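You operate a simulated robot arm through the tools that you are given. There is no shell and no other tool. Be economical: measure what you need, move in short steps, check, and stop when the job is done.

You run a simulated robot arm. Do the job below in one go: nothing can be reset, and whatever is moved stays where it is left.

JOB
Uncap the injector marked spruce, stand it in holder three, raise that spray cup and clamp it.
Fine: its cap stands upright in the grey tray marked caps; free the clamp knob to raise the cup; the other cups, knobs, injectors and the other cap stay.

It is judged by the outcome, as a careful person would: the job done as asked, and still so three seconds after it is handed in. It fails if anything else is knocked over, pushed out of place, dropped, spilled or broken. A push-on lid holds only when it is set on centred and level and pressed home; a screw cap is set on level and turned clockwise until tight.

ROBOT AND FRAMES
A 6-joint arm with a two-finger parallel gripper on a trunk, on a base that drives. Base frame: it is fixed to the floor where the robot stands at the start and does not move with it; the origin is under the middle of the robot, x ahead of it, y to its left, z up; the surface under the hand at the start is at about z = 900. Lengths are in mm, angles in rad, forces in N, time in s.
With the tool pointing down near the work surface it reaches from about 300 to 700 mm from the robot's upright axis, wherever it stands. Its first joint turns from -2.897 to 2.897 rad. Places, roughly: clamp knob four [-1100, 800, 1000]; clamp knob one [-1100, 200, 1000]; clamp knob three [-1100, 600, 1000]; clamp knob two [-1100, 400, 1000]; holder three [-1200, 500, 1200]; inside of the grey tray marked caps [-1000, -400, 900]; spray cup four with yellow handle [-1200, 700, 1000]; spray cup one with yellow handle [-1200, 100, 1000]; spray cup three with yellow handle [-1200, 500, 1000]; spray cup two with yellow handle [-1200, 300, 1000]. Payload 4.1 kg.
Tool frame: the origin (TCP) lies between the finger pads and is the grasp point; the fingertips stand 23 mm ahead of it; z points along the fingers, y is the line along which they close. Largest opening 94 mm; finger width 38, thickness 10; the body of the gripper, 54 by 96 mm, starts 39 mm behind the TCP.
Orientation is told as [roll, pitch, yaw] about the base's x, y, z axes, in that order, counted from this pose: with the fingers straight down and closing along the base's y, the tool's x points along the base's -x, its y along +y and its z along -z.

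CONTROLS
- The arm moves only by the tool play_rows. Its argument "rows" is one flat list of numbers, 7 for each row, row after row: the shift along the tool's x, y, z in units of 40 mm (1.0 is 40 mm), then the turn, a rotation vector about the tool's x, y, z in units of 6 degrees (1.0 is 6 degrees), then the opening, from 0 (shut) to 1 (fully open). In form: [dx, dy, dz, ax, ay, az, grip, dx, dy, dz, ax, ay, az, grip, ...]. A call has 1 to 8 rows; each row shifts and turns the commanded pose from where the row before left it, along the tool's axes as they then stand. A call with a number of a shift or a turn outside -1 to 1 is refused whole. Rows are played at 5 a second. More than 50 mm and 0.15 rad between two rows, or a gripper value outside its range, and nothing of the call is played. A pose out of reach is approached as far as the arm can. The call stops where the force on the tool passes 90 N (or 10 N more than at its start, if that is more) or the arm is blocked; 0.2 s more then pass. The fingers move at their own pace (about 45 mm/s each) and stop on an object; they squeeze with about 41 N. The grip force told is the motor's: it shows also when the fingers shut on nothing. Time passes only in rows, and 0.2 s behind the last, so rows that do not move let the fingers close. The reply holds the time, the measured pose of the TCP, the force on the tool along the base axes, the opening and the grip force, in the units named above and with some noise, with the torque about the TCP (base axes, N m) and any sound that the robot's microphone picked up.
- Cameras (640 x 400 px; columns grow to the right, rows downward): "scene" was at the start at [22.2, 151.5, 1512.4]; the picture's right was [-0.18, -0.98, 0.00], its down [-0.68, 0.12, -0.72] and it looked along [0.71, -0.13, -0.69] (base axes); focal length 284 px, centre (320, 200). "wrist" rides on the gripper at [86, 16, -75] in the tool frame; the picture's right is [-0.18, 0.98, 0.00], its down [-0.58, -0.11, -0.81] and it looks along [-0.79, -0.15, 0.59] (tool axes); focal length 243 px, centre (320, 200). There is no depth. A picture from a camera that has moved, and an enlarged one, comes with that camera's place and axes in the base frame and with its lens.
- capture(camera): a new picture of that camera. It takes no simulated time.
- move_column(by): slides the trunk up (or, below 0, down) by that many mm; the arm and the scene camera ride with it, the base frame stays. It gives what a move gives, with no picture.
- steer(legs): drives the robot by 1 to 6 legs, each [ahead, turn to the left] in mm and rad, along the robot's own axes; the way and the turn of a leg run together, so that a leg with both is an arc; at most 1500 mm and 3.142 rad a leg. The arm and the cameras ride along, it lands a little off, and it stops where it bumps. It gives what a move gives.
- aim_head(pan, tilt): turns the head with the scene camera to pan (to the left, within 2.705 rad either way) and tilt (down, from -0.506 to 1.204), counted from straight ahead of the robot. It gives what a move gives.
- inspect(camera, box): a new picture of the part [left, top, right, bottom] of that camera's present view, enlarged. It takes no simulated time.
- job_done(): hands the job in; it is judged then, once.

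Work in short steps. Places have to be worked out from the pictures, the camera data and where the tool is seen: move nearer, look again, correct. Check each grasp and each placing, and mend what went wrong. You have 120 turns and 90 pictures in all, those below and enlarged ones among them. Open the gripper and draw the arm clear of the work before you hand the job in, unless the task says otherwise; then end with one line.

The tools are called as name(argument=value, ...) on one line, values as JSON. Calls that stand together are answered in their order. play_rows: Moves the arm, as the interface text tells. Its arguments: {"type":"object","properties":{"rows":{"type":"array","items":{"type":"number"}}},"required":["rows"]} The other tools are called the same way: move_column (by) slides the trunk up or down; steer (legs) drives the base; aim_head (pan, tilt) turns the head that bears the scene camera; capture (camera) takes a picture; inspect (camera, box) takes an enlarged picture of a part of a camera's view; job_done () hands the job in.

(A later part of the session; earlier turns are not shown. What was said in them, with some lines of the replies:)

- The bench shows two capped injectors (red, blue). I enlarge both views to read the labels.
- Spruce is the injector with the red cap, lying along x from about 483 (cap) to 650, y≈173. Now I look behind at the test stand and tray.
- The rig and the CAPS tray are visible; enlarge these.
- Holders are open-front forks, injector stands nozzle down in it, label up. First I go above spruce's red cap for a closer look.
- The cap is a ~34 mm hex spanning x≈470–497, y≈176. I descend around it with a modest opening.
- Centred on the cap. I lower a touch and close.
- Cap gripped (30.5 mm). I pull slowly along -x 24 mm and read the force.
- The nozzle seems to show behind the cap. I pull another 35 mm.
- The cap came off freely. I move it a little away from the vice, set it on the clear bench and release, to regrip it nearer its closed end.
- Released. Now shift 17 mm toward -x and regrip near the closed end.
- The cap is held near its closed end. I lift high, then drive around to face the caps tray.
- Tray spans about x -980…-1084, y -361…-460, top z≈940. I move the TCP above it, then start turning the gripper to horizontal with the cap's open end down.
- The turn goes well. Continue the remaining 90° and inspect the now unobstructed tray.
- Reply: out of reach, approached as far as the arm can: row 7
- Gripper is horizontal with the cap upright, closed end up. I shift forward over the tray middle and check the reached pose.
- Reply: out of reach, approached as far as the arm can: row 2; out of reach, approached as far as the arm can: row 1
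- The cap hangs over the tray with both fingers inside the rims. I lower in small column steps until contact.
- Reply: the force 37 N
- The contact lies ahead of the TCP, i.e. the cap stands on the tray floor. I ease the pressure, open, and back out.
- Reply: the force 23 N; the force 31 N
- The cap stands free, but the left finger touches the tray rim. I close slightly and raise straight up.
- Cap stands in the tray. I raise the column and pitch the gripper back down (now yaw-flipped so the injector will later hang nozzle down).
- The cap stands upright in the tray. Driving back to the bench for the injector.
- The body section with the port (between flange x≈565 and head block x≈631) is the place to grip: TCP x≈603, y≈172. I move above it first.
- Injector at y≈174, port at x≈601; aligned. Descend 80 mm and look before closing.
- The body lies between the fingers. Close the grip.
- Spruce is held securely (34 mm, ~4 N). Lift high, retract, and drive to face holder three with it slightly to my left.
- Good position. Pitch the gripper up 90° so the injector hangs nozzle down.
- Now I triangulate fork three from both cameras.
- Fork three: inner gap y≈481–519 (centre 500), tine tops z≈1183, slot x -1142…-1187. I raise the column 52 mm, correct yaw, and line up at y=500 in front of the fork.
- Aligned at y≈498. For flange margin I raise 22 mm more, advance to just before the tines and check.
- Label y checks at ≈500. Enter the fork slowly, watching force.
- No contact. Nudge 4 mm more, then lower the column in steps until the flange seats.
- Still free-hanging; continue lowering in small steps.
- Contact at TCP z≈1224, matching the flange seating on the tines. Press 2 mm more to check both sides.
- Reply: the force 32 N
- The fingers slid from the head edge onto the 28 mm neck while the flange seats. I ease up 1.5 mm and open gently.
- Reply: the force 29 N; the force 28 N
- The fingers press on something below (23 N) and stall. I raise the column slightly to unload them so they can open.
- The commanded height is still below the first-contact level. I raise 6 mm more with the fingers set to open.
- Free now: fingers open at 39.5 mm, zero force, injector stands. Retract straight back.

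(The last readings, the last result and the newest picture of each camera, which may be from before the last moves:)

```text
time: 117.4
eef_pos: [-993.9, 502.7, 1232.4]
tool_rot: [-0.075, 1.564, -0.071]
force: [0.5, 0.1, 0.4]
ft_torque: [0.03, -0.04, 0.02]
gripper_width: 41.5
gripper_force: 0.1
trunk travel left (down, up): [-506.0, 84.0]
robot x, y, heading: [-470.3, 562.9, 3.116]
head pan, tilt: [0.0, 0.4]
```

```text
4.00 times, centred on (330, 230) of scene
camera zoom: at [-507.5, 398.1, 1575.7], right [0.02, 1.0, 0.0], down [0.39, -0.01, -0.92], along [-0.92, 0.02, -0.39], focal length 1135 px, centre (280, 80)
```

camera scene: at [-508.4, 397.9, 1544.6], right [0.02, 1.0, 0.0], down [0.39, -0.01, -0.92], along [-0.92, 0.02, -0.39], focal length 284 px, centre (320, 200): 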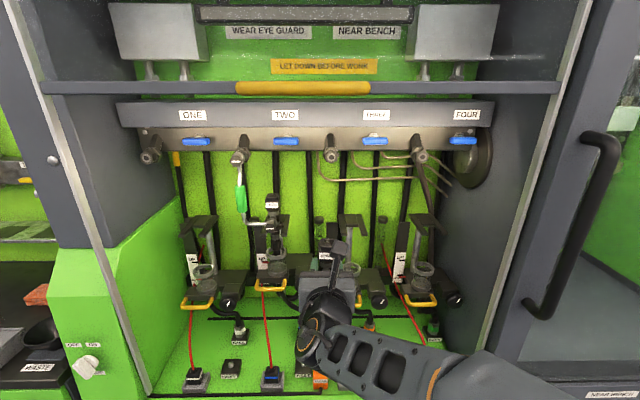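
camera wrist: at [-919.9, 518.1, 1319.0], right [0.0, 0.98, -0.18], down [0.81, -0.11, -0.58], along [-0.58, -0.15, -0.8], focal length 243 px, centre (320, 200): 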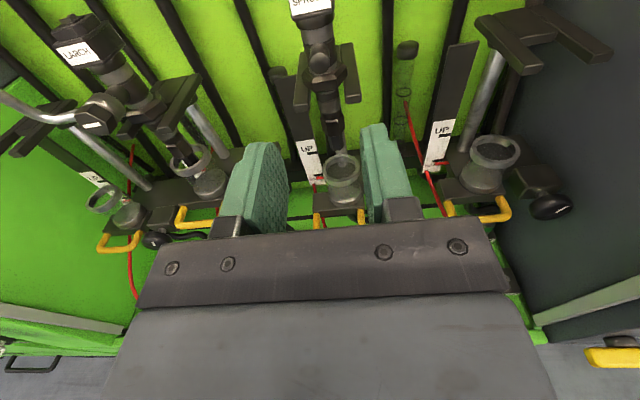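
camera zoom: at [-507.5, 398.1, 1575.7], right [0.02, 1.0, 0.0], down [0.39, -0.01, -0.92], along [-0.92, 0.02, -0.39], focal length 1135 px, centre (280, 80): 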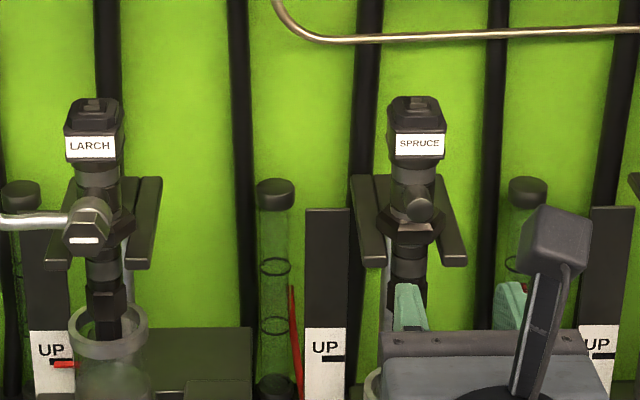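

Spruce sits in holder three just like Larch. Next the clamp knob (~[-1095, 567, 1005]). It would be straight ahead of me where reach was poor, so I shift the base ~70 mm toward +y.

steer(legs=[[-210, 0], [0, -0.33], [220, 0], [0, 0.35]])

move_column(by=-140)

aim_head(pan=0, tilt=0.5)

capture(camera="scene")

```text
time: 122.5
eef_pos: [-990.4, 553.2, 1231.2]
tool_rot: [-0.046, 1.562, -0.009]
force: [0.2, -0.5, -0.5]
ft_torque: [-0.04, -0.01, -0.03]
gripper_width: 41.3
gripper_force: 0.1
trunk travel left (down, up): [-506.0, 84.0]
robot x, y, heading: [-475.5, 634.4, -3.128]
head pan, tilt: [0.0, 0.4]
```

```text
time: 124.1
eef_pos: [-990.3, 554.2, 1092.5]
tool_rot: [-0.062, 1.562, -0.026]
force: [-0.1, 0.4, 0.1]
ft_torque: [0.02, -0.03, 0.01]
gripper_width: 41.5
gripper_force: 0.1
trunk travel left (down, up): [-366.0, 224.0]
robot x, y, heading: [-469.0, 630.2, -3.128]
head pan, tilt: [0.0, 0.4]
```

```text
time: 124.8
eef_pos: [-990.5, 553.5, 1092.3]
tool_rot: [-0.057, 1.563, -0.021]
force: [-0.1, -0.7, -0.7]
ft_torque: [0.01, -0.02, 0.0]
gripper_width: 41.5
gripper_force: 0.0
trunk travel left (down, up): [-366.0, 224.0]
robot x, y, heading: [-468.0, 633.6, -3.131]
head pan, tilt: [0.0, 0.499]
```

```text
20 pictures are left
camera scene: at [-498.7, 466.2, 1426.5], right [-0.01, 1.0, 0.0], down [0.48, 0.01, -0.88], along [-0.88, -0.01, -0.48], focal length 284 px, centre (320, 200)
```

scene: 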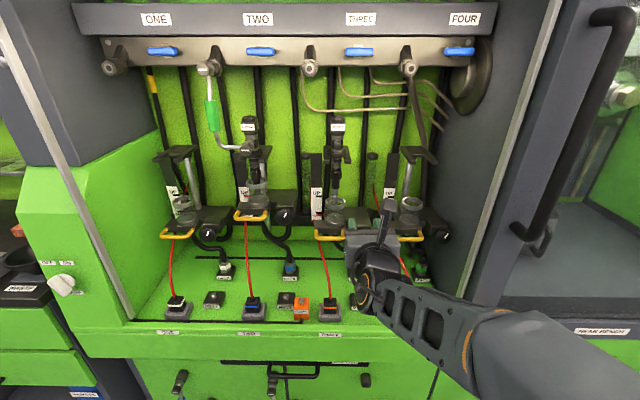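

inspect(camera="scene", box=[230, 165, 390, 265])

inspect(camera="wrist", box=[100, 20, 580, 320])

```text
4.00 times, centred on (310, 215) of scene
camera zoom: at [-498.7, 466.2, 1426.5], right [-0.01, 1.0, 0.0], down [0.48, 0.01, -0.88], along [-0.88, -0.01, -0.48], focal length 1135 px, centre (360, 140)
```

zoom: 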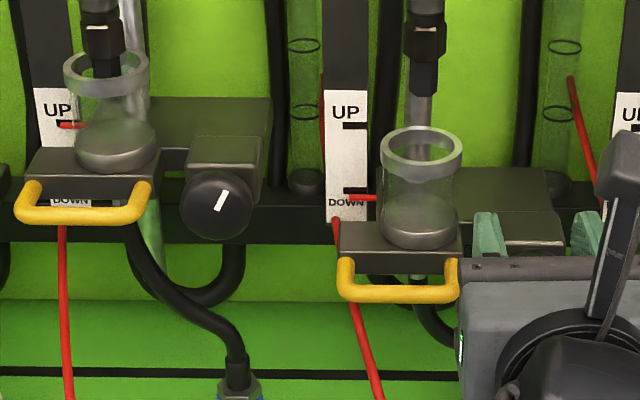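

```text
1.33 times, centred on (340, 170) of wrist
camera zoom: at [-916.9, 572.2, 1178.8], right [-0.04, 0.98, -0.18], down [0.81, -0.08, -0.57], along [-0.58, -0.17, -0.8], focal length 324 px, centre (293, 240)
```

zoom: 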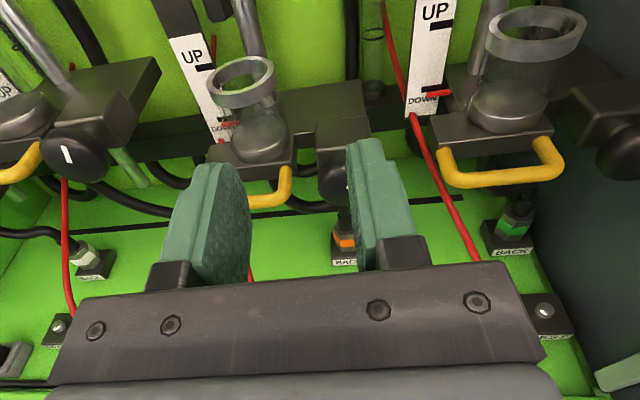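

Knob three is just behind the right finger. I centre on y≈566 and come a bit closer for a clear view of it between the fingers.

play_rows(rows=[0, 0.33, 0.3, 0.2, 0, 0, 0.8, -0.5, 0, 0, 0, 0, 0, 0.8, -0.3, 0, 0, 0, 0, 0, 0.8, 0, 0, 0, 0, 0, 0, 0.8])

capture(camera="wrist")

```text
time: 125.8
eef_pos: [-999.4, 554.2, 1064.2]
tool_rot: [-0.069, 1.56, -0.018]
force: [0.0, -0.2, 0.9]
ft_torque: [-0.02, -0.03, 0.02]
gripper_width: 75.1
gripper_force: 0.0
out of reach, approached as far as the arm can: row 1, 2
trunk travel left (down, up): [-366.0, 224.0]
robot x, y, heading: [-471.6, 634.7, -3.128]
head pan, tilt: [0.0, 0.499]
```

```text
17 pictures are left
camera wrist: at [-927.5, 574.1, 1151.1], right [-0.05, 0.98, -0.18], down [0.82, -0.07, -0.57], along [-0.57, -0.18, -0.8], focal length 243 px, centre (320, 200)
```

wrist: 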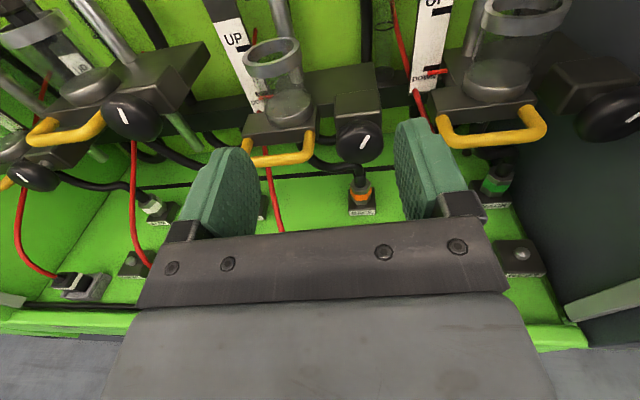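

Knob three front ≈[-1085, 570, 1006], its face slightly proud of the handle. I undo the yaw (which hit a limit), shift y, and lower the column.

play_rows(rows=[0, 0, 0, -0.6, 0, 0, 0.75, 0, 0, 0, 0, 0, 0, 0.75])

move_column(by=-55)

play_rows(rows=[0, 0, 0.3, 0, 0, 0, 0.72, 0, 0, 0, 0, 0, 0, 0.72])

capture(camera="wrist")

```text
time: 126.4
eef_pos: [-1001.1, 557.5, 1063.4]
tool_rot: [-0.032, 1.562, -0.036]
force: [-0.8, -1.2, -0.2]
ft_torque: [0.0, 0.0, -0.03]
gripper_width: 70.7
gripper_force: 0.1
trunk travel left (down, up): [-366.0, 224.0]
robot x, y, heading: [-474.0, 633.3, -3.131]
head pan, tilt: [0.0, 0.499]
```

```text
time: 127.4
eef_pos: [-1002.1, 556.8, 1008.1]
tool_rot: [-0.022, 1.563, -0.028]
force: [-0.9, 0.5, -0.2]
ft_torque: [-0.04, -0.03, 0.03]
gripper_width: 70.7
gripper_force: 0.1
trunk travel left (down, up): [-311.0, 279.0]
robot x, y, heading: [-469.4, 634.3, -3.128]
head pan, tilt: [0.0, 0.499]
```

```text
time: 128.0
eef_pos: [-1012.8, 558.4, 1007.9]
tool_rot: [0.017, 1.56, 0.014]
force: [0.6, -0.2, -0.4]
ft_torque: [0.02, -0.04, -0.01]
gripper_width: 67.8
gripper_force: 0.0
trunk travel left (down, up): [-311.0, 279.0]
robot x, y, heading: [-475.2, 636.5, -3.127]
head pan, tilt: [0.0, 0.499]
```

```text
16 pictures are left
camera wrist: at [-939.4, 573.2, 1095.2], right [0.01, 0.98, -0.18], down [0.81, -0.11, -0.57], along [-0.59, -0.15, -0.8], focal length 243 px, centre (320, 200)
```

wrist: 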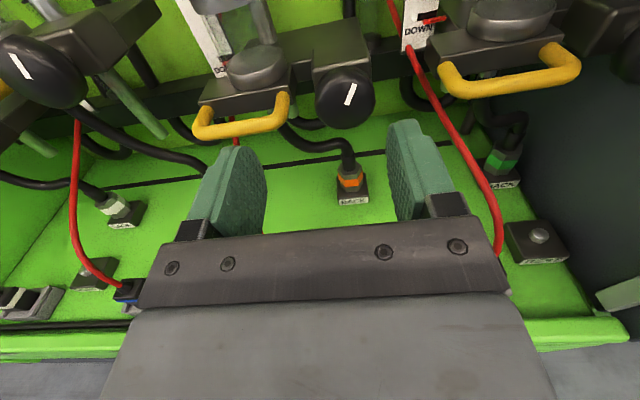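

Triangulated knob face: [-1094, 572.5, 1000], Ø≈41; the handle sits deeper (x≈-1112) and lower, so fingertips clear it. Align and check the reached pose.

play_rows(rows=[0, 0.37, 0, 0, 0, 0, 0.66, 0, 0, 0.5, 0, 0, 0, 0.66, 0, 0, 0, 0, 0, 0, 0.66])

move_column(by=-7)

```text
time: 128.8
eef_pos: [-1032.1, 572.7, 1008.1]
tool_rot: [-0.012, 1.562, -0.018]
force: [-0.2, -0.5, 0.3]
ft_torque: [-0.02, 0.01, 0.02]
gripper_width: 62.0
gripper_force: 0.1
trunk travel left (down, up): [-311.0, 279.0]
robot x, y, heading: [-467.7, 637.8, -3.127]
head pan, tilt: [0.0, 0.499]
```

```text
time: 129.3
eef_pos: [-1032.2, 572.5, 1001.0]
tool_rot: [-0.016, 1.562, -0.018]
force: [-0.1, -0.8, 0.1]
ft_torque: [-0.01, 0.01, 0.03]
gripper_width: 61.7
gripper_force: 0.0
trunk travel left (down, up): [-304.0, 286.0]
robot x, y, heading: [-471.6, 632.5, -3.127]
head pan, tilt: [0.0, 0.499]
```

Reached exactly. Advance 50 mm so the fingertips straddle the knob, then look.

play_rows(rows=[0, 0, 0.5, 0, 0, 0, 0.62, 0, 0, 0.4, 0, 0, 0, 0.62, 0, 0, 0.35, 0, 0, 0, 0.62, 0, 0, 0, 0, 0, 0, 0.62])

capture(camera="wrist")

```text
time: 130.3
eef_pos: [-1081.9, 571.9, 1002.9]
tool_rot: [0.001, 1.564, -0.006]
force: [0.0, -0.6, -0.4]
ft_torque: [0.0, 0.01, -0.04]
gripper_width: 58.2
gripper_force: 0.0
trunk travel left (down, up): [-304.0, 286.0]
robot x, y, heading: [-467.3, 630.1, -3.134]
head pan, tilt: [0.0, 0.499]
```

```text
15 pictures are left
camera wrist: at [-1007.2, 587.9, 1089.0], right [0.01, 0.98, -0.18], down [0.81, -0.11, -0.57], along [-0.59, -0.14, -0.8], focal length 243 px, centre (320, 200)
```

wrist: 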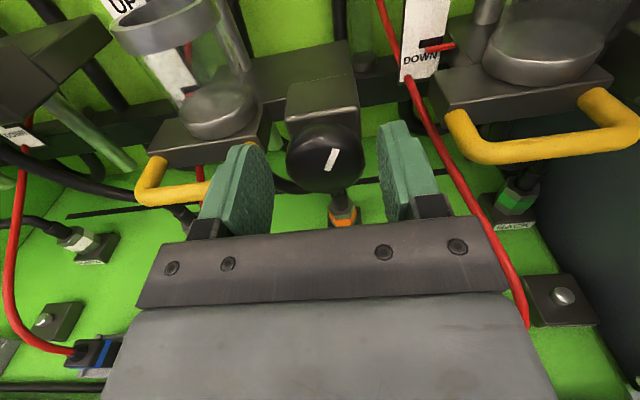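

Centred. Advance 5 mm more and close on the knob.

play_rows(rows=[0, 0, 0.12, 0, 0, 0, 0.55, 0, 0, 0, 0, 0, 0, 0.3, 0, 0, 0, 0, 0, 0, 0.2, 0, 0, 0, 0, 0, 0, 0.2])

play_rows(rows=[0, 0, 0, 0, 0, -0.8, 0.2, 0, 0, 0, 0, 0, -0.8, 0.2, 0, 0, 0, 0, 0, -0.8, 0.2, 0, 0, 0, 0, 0, 0, 0.2])

capture(camera="wrist")

```text
time: 131.3
eef_pos: [-1086.0, 573.9, 1001.9]
tool_rot: [-0.017, 1.561, -0.024]
force: [1.2, 2.3, -1.1]
ft_torque: [-0.01, 0.06, 0.16]
gripper_width: 44.9
gripper_force: 45.1
trunk travel left (down, up): [-304.0, 286.0]
robot x, y, heading: [-466.3, 632.0, -3.123]
head pan, tilt: [0.0, 0.499]
```

```text
time: 132.3
eef_pos: [-1085.8, 570.0, 1001.5]
tool_rot: [1.538, 1.316, 1.534]
force: [0.8, -16.5, 4.0]
ft_torque: [-0.22, -0.13, 0.68]
gripper_width: 44.9
gripper_force: 45.0
trunk travel left (down, up): [-304.0, 286.0]
robot x, y, heading: [-469.3, 631.2, -3.126]
head pan, tilt: [0.0, 0.499]
```

```text
14 pictures are left
camera wrist: at [-1011.6, 562.7, 1089.8], right [0.0, 1.0, 0.07], down [0.81, 0.04, -0.58], along [-0.58, 0.06, -0.81], focal length 243 px, centre (320, 200)
```

wrist: 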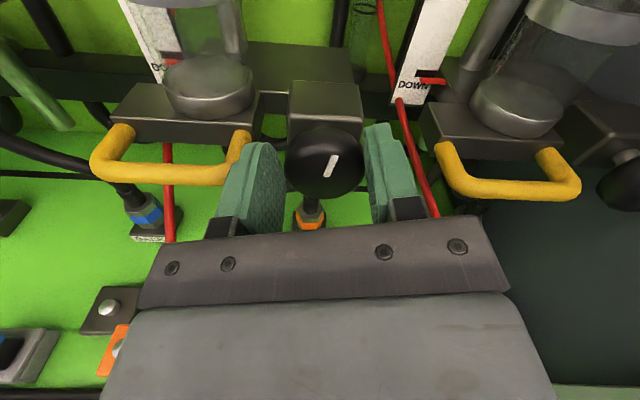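

The knob turns with the gripper. Continue loosening counter-clockwise, watching forces.

play_rows(rows=[0, 0, 0, 0, 0, -0.9, 0.2, 0, 0, 0, 0, 0, -0.9, 0.2, 0, 0, 0, 0, 0, -0.9, 0.2, 0, 0, 0, 0, 0, -0.9, 0.2, 0, 0, 0, 0, 0, -0.9, 0.2, 0, 0, 0, 0, 0, -0.9, 0.2])

play_rows(rows=[0, 0, 0, 0, 0, -0.9, 0.2, 0, 0, 0, 0, 0, -0.9, 0.2, 0, 0, 0, 0, 0, -0.9, 0.2, 0, 0, 0, 0, 0, -0.9, 0.2, 0, 0, 0, 0, 0, -0.9, 0.2, 0, 0, 0, 0, 0, -0.9, 0.2])

capture(camera="wrist")

```text
time: 133.7
eef_pos: [-1086.0, 566.3, 996.0]
tool_rot: [1.544, 0.748, 1.552]
force: [15.9, -35.6, -22.9]
ft_torque: [-0.48, -0.97, -0.34]
gripper_width: 43.5
gripper_force: 45.1
trunk travel left (down, up): [-304.0, 286.0]
robot x, y, heading: [-466.9, 634.1, -3.125]
head pan, tilt: [0.0, 0.499]
```

```text
time: 135.1
eef_pos: [-1085.5, 564.8, 1002.4]
tool_rot: [1.564, 0.18, 1.568]
force: [5.1, -43.6, -4.0]
ft_torque: [-0.12, 0.07, 0.74]
gripper_width: 43.3
gripper_force: 45.0
trunk travel left (down, up): [-304.0, 286.0]
robot x, y, heading: [-471.5, 634.1, -3.12]
head pan, tilt: [0.0, 0.499]
```

```text
13 pictures are left
camera wrist: at [-1011.9, 481.7, 1033.4], right [-0.01, 0.36, 0.93], down [0.81, 0.55, -0.21], along [-0.59, 0.75, -0.29], focal length 243 px, centre (320, 200)
```

wrist: 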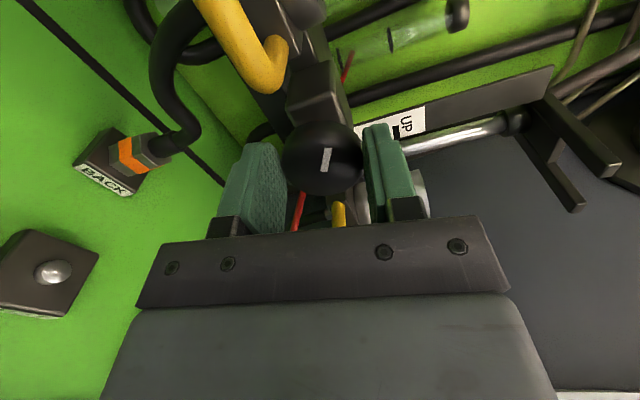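

Knob turned about 65–70° loose. With fingers above and below it, the knob (which rides on the cup carriage) can serve to lift; I test with a 4 mm column raise.

move_column(by=4)

```text
time: 135.7
eef_pos: [-1086.6, 564.6, 1003.9]
tool_rot: [1.561, 0.181, 1.567]
force: [4.1, -41.4, -6.6]
ft_torque: [-0.09, -0.12, 0.81]
gripper_width: 43.5
gripper_force: 45.2
trunk travel left (down, up): [-308.0, 282.0]
robot x, y, heading: [-466.8, 631.9, -3.123]
head pan, tilt: [0.0, 0.499]
```

move_column(by=6)

```text
time: 136.2
eef_pos: [-1086.8, 565.3, 1011.8]
tool_rot: [1.562, 0.185, 1.568]
force: [3.5, -41.3, -5.4]
ft_torque: [-0.14, -0.16, 0.79]
gripper_width: 43.7
gripper_force: 45.0
trunk travel left (down, up): [-314.0, 276.0]
robot x, y, heading: [-468.9, 631.4, -3.125]
head pan, tilt: [0.0, 0.499]
```

The carriage rises with about 5 N. Raise further to ~42 mm total and check the scale.

move_column(by=32)

inspect(camera="scene", box=[230, 165, 390, 265])

```text
time: 137.0
eef_pos: [-1086.1, 564.9, 1042.7]
tool_rot: [1.564, 0.185, 1.566]
force: [2.8, -38.5, -2.7]
ft_torque: [-0.08, -0.28, 0.67]
gripper_width: 43.9
gripper_force: 44.9
trunk travel left (down, up): [-346.0, 244.0]
robot x, y, heading: [-471.3, 630.7, -3.123]
head pan, tilt: [0.0, 0.499]
```

```text
4.00 times, centred on (310, 215) of scene
camera zoom: at [-497.5, 459.5, 1405.9], right [-0.02, 1.0, 0.0], down [0.48, 0.01, -0.88], along [-0.88, -0.01, -0.48], focal length 1135 px, centre (360, 140)
```

zoom: 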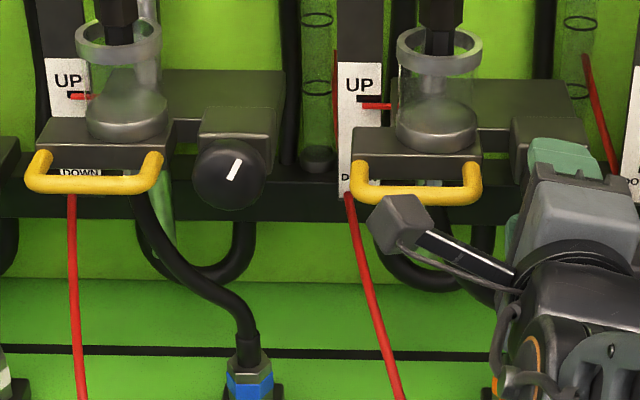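

Cup three's pointer is ~5 mm below the UP mark. Raise 5 mm more and compare with cup two.

move_column(by=5)

inspect(camera="scene", box=[230, 165, 390, 265])

```text
time: 137.5
eef_pos: [-1086.0, 565.7, 1047.3]
tool_rot: [1.56, 0.183, 1.564]
force: [3.2, -39.2, -5.3]
ft_torque: [-0.12, -0.28, 0.75]
gripper_width: 43.7
gripper_force: 45.2
trunk travel left (down, up): [-351.0, 239.0]
robot x, y, heading: [-473.4, 631.5, -3.125]
head pan, tilt: [0.0, 0.499]
```

```text
4.00 times, centred on (310, 215) of scene
camera zoom: at [-497.7, 459.5, 1410.8], right [-0.02, 1.0, 0.0], down [0.48, 0.01, -0.88], along [-0.88, -0.01, -0.48], focal length 1135 px, centre (360, 140)
```

zoom: 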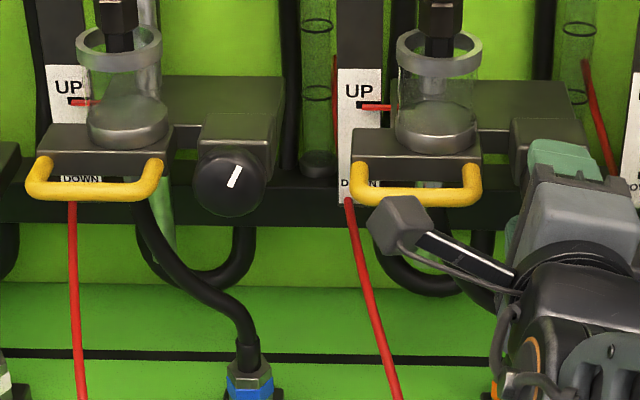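

Pointer is within ~1 mm of UP, matching cup two. I raise 1 mm, relieve the lateral load, and turn the knob clockwise to clamp.

move_column(by=1)

play_rows(rows=[0.12, 0, 0, 0, 0, 0.5, 0.2, 0, 0, 0, 0, 0, 0.9, 0.2, 0, 0, 0, 0, 0, 0.9, 0.2, 0, 0, 0, 0, 0, 0.9, 0.2, 0, 0, 0, 0, 0, 0.9, 0.2, 0, 0, 0, 0, 0, 0.9, 0.2, 0, 0, 0, 0, 0, 0.9, 0.2])

play_rows(rows=[0, 0, 0, 0, 0, 0.9, 0.2, 0, 0, 0, 0, 0, 0.9, 0.2, 0, 0, 0, 0, 0, 0.9, 0.2, 0, 0, 0, 0, 0, 0.9, 0.2, 0, 0, 0, 0, 0, 0.9, 0.2, 0, 0, 0, 0, 0, 0.9, 0.2])

capture(camera="wrist")

```text
time: 138.0
eef_pos: [-1086.8, 565.3, 1048.6]
tool_rot: [1.56, 0.185, 1.567]
force: [3.3, -37.7, -6.7]
ft_torque: [-0.12, 0.08, 0.87]
gripper_width: 43.7
gripper_force: 45.1
trunk travel left (down, up): [-352.0, 238.0]
robot x, y, heading: [-469.6, 634.7, -3.123]
head pan, tilt: [0.0, 0.499]
```

```text
time: 139.6
eef_pos: [-1086.5, 567.4, 1052.0]
tool_rot: [1.567, 0.809, 1.556]
force: [-6.3, -7.8, 12.3]
ft_torque: [0.04, 0.09, 0.03]
gripper_width: 43.8
gripper_force: 45.1
trunk travel left (down, up): [-352.0, 238.0]
robot x, y, heading: [-470.4, 632.6, -3.132]
head pan, tilt: [0.0, 0.499]
```

```text
time: 141.0
eef_pos: [-1086.3, 571.0, 1051.3]
tool_rot: [1.548, 1.38, 1.536]
force: [-9.3, 22.9, 17.0]
ft_torque: [0.24, 1.59, -0.08]
gripper_width: 43.8
gripper_force: 44.7
trunk travel left (down, up): [-352.0, 238.0]
robot x, y, heading: [-469.7, 632.6, -3.132]
head pan, tilt: [0.0, 0.499]
```

```text
10 pictures are left
camera wrist: at [-1012.2, 569.6, 1139.6], right [0.01, 1.0, 0.01], down [0.81, -0.01, -0.59], along [-0.59, 0.01, -0.81], focal length 243 px, centre (320, 200)
```

wrist: 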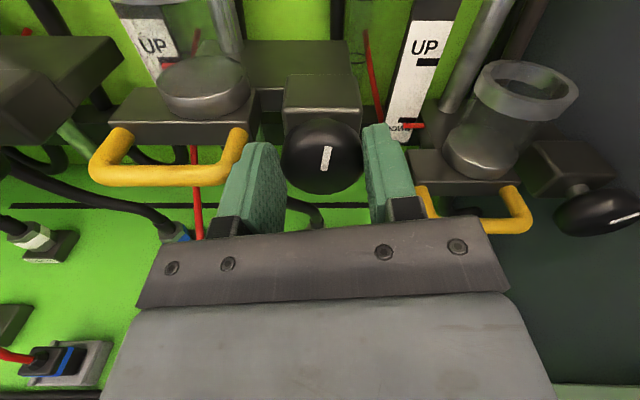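

Resistance begins. Keep turning clockwise until the knob is tight.

play_rows(rows=[0, 0, 0, 0, 0, 0.9, 0.2, 0, 0, 0, 0, 0, 0.9, 0.2, 0, 0, 0, 0, 0, 0.9, 0.2, 0, 0, 0, 0, 0, 0.9, 0.2])

play_rows(rows=[0, 0, 0, 0, 0, 0.9, 0.2, 0, 0, 0, 0, 0, 0.9, 0.2, 0, 0, 0, 0, 0, 0.9, 0.2, 0, 0, 0, 0, 0, 0.9, 0.2])

capture(camera="wrist")

```text
time: 142.0
eef_pos: [-1086.6, 575.3, 1050.3]
tool_rot: [-1.524, 1.387, -1.538]
force: [0.7, 34.5, 8.9]
ft_torque: [0.29, 1.16, -0.48]
gripper_width: 43.6
gripper_force: 44.9
trunk travel left (down, up): [-352.0, 238.0]
robot x, y, heading: [-471.1, 631.3, -3.134]
head pan, tilt: [0.0, 0.499]
```

```text
time: 143.0
eef_pos: [-1085.2, 576.8, 1047.2]
tool_rot: [-1.544, 1.009, -1.559]
force: [7.4, 40.3, -7.1]
ft_torque: [1.03, -0.33, -0.44]
gripper_width: 45.6
gripper_force: 44.9
trunk travel left (down, up): [-352.0, 238.0]
robot x, y, heading: [-468.9, 632.7, -3.137]
head pan, tilt: [0.0, 0.499]
```

```text
9 pictures are left
camera wrist: at [-1012.2, 633.9, 1112.8], right [0.02, 0.73, -0.68], down [0.81, -0.41, -0.42], along [-0.59, -0.54, -0.6], focal length 243 px, centre (320, 200)
```

wrist: 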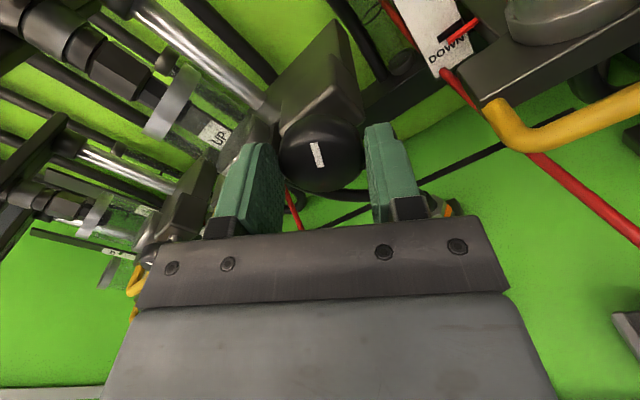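

Torque rose to 1 N·m and the grip began slipping: the pointer is back at its clamped angle. A last nudge, then release.

play_rows(rows=[0, 0, 0, 0, 0, 0.9, 0.2, 0, 0, 0, 0, 0, 0.9, 0.2, 0, 0, 0, 0, 0, 0, 0.2])

play_rows(rows=[0, 0, 0, 0, 0, 0, 0.55, 0, 0, 0, 0, 0, 0, 0.6, 0, 0, 0, 0, 0, 0, 0.6])

capture(camera="wrist")

```text
time: 143.8
eef_pos: [-1085.9, 575.4, 1047.0]
tool_rot: [-1.549, 0.819, -1.57]
force: [6.5, 48.6, -16.1]
ft_torque: [0.49, -0.56, -0.24]
gripper_width: 44.6
gripper_force: 45.4
trunk travel left (down, up): [-352.0, 238.0]
robot x, y, heading: [-470.7, 629.0, -3.138]
head pan, tilt: [0.0, 0.499]
```

```text
time: 144.6
eef_pos: [-1087.1, 567.8, 1049.5]
tool_rot: [-1.557, 0.825, -1.568]
force: [-4.1, 9.4, -4.7]
ft_torque: [0.05, -0.03, 0.02]
gripper_width: 60.7
gripper_force: 4.9
trunk travel left (down, up): [-352.0, 238.0]
robot x, y, heading: [-472.0, 636.6, -3.125]
head pan, tilt: [0.0, 0.499]
```

```text
8 pictures are left
camera wrist: at [-1012.5, 637.2, 1102.6], right [0.01, 0.6, -0.8], down [0.81, -0.48, -0.35], along [-0.59, -0.64, -0.49], focal length 243 px, centre (320, 200)
```

wrist: 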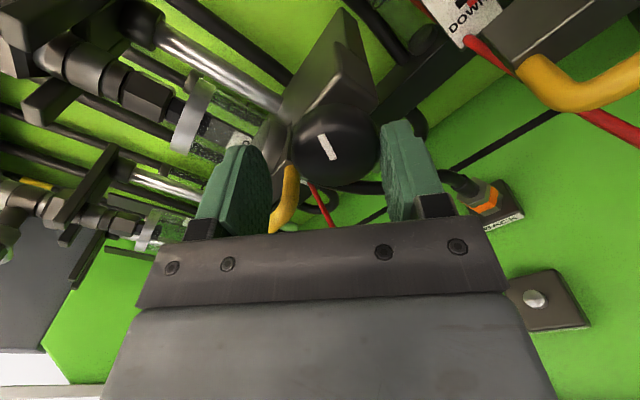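

Released; pointer at the clamped angle. Retract straight back.

play_rows(rows=[0, 0, -0.3, 0, 0, 0, 0.64, 0, 0, -0.5, 0, 0, 0, 0.64, 0, 0, -0.8, 0, 0, 0, 0.64, 0, 0, -0.9, 0, 0, 0, 0.64, 0, 0, -0.9, 0, 0, 0, 0.64, 0, 0, -0.9, 0, 0, 0, 0.64])

steer(legs=[[-200, 0]])

aim_head(pan=0, tilt=0.4)

capture(camera="scene")

```text
time: 146.0
eef_pos: [-916.7, 566.7, 1052.4]
tool_rot: [-1.555, 0.826, -1.569]
force: [0.3, 0.8, 0.1]
ft_torque: [-0.01, 0.0, -0.01]
gripper_width: 60.3
gripper_force: 0.0
out of reach, approached as far as the arm can: row 6
trunk travel left (down, up): [-352.0, 238.0]
robot x, y, heading: [-467.1, 636.7, -3.133]
head pan, tilt: [0.0, 0.499]
```

```text
time: 147.6
eef_pos: [-713.9, 568.7, 1053.1]
tool_rot: [-1.557, 0.827, -1.566]
force: [0.5, -0.7, 0.0]
ft_torque: [-0.01, -0.01, 0.02]
gripper_width: 60.4
gripper_force: 0.0
trunk travel left (down, up): [-352.0, 238.0]
robot x, y, heading: [-268.0, 638.8, -3.133]
head pan, tilt: [0.0, 0.499]
```

```text
time: 148.3
eef_pos: [-713.6, 567.9, 1052.7]
tool_rot: [-1.557, 0.826, -1.566]
force: [0.4, 0.4, -0.2]
ft_torque: [-0.02, -0.02, 0.01]
gripper_width: 60.1
gripper_force: 0.1
trunk travel left (down, up): [-352.0, 238.0]
robot x, y, heading: [-268.5, 637.4, -3.137]
head pan, tilt: [0.0, 0.4]
```

```text
7 pictures are left
camera scene: at [-297.1, 470.3, 1421.6], right [-0.01, 1.0, 0.0], down [0.39, 0.0, -0.92], along [-0.92, -0.01, -0.39], focal length 284 px, centre (320, 200)
```

scene: 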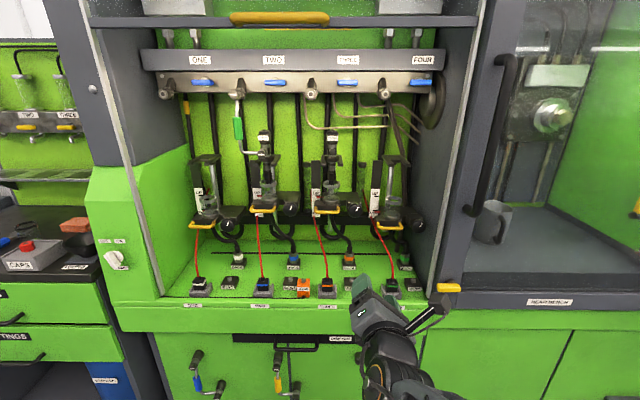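

inspect(camera="scene", box=[232, 130, 392, 230])

inspect(camera="scene", box=[0, 200, 128, 280])

```text
4.00 times, centred on (312, 180) of scene
camera zoom: at [-297.1, 470.3, 1421.6], right [-0.01, 1.0, 0.0], down [0.39, 0.0, -0.92], along [-0.92, -0.01, -0.39], focal length 1135 px, centre (352, 280)
```

zoom: 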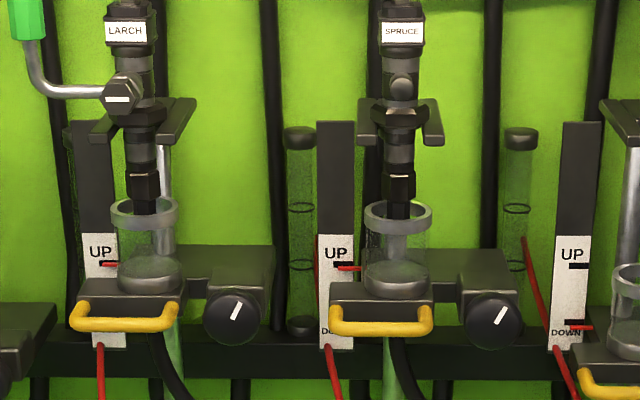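

```text
5.00 times, centred on (64, 240) of scene
camera zoom: at [-297.1, 470.3, 1421.6], right [-0.01, 1.0, 0.0], down [0.39, 0.0, -0.92], along [-0.92, -0.01, -0.39], focal length 1419 px, centre (1600, 0)
```

zoom: 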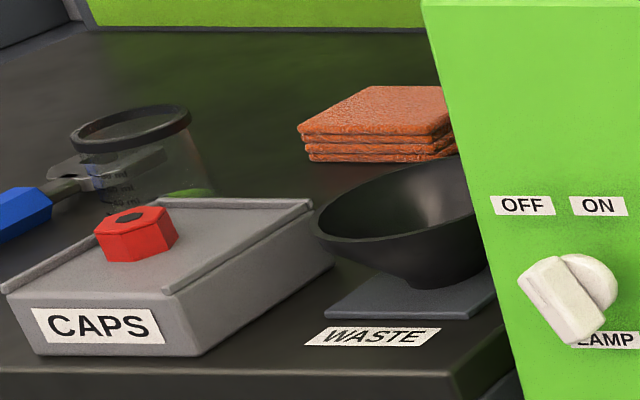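

Everything looks right; I zoom on both scales to measure cup three's height precisely.

inspect(camera="scene", box=[248, 180, 348, 220])

```text
6.40 times, centred on (298, 200) of scene
camera zoom: at [-297.1, 470.3, 1421.6], right [-0.01, 1.0, 0.0], down [0.39, 0.0, -0.92], along [-0.92, -0.01, -0.39], focal length 1816 px, centre (461, 200)
```

zoom: 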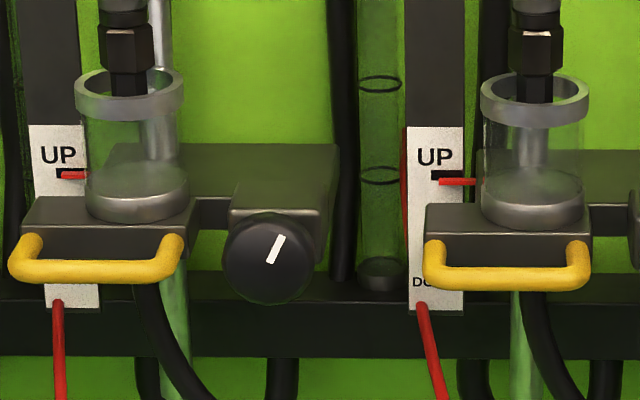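

Cup four's pointer sits the same amount below its DOWN mark (parallax), so cup three has risen the full mark spacing. I let time pass and check that nothing sags.

play_rows(rows=[0, 0, 0, 0, 0, 0, 0.64, 0, 0, 0, 0, 0, 0, 0.64, 0, 0, 0, 0, 0, 0, 0.64, 0, 0, 0, 0, 0, 0, 0.64, 0, 0, 0, 0, 0, 0, 0.64, 0, 0, 0, 0, 0, 0, 0.64, 0, 0, 0, 0, 0, 0, 0.64, 0, 0, 0, 0, 0, 0, 0.64])

inspect(camera="scene", box=[308, 180, 408, 240])

```text
time: 150.1
eef_pos: [-713.7, 568.9, 1052.7]
tool_rot: [-1.558, 0.828, -1.567]
force: [-0.6, -0.3, -0.4]
ft_torque: [0.01, -0.01, -0.02]
gripper_width: 60.1
gripper_force: 0.0
trunk travel left (down, up): [-352.0, 238.0]
robot x, y, heading: [-266.8, 637.6, -3.126]
head pan, tilt: [0.0, 0.4]
```

```text
6.40 times, centred on (358, 210) of scene
camera zoom: at [-297.1, 470.3, 1421.6], right [-0.01, 1.0, 0.0], down [0.39, 0.0, -0.92], along [-0.92, -0.01, -0.39], focal length 1816 px, centre (77, 136)
```

zoom: 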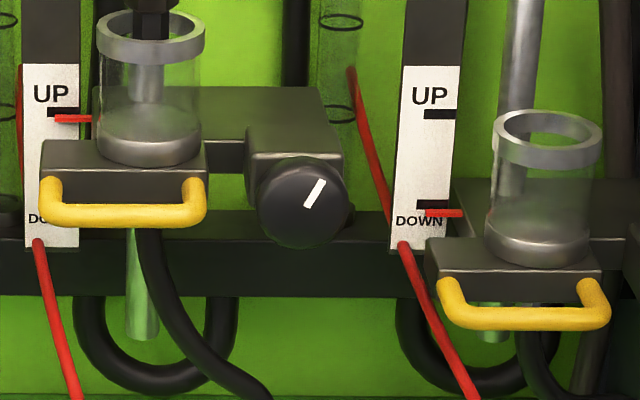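

No sag: cup three's pointer sits at UP with the same small offset that cup four shows at DOWN. The arm is clear and the gripper is open, so I hand in.

job_done()

```text
The job is handed in.
```

Spruce is uncapped and stands in holder three. Its red cap is upright in the caps tray (closed end up), and spray cup three is raised to the UP mark and clamped; it held with no sag when I checked.
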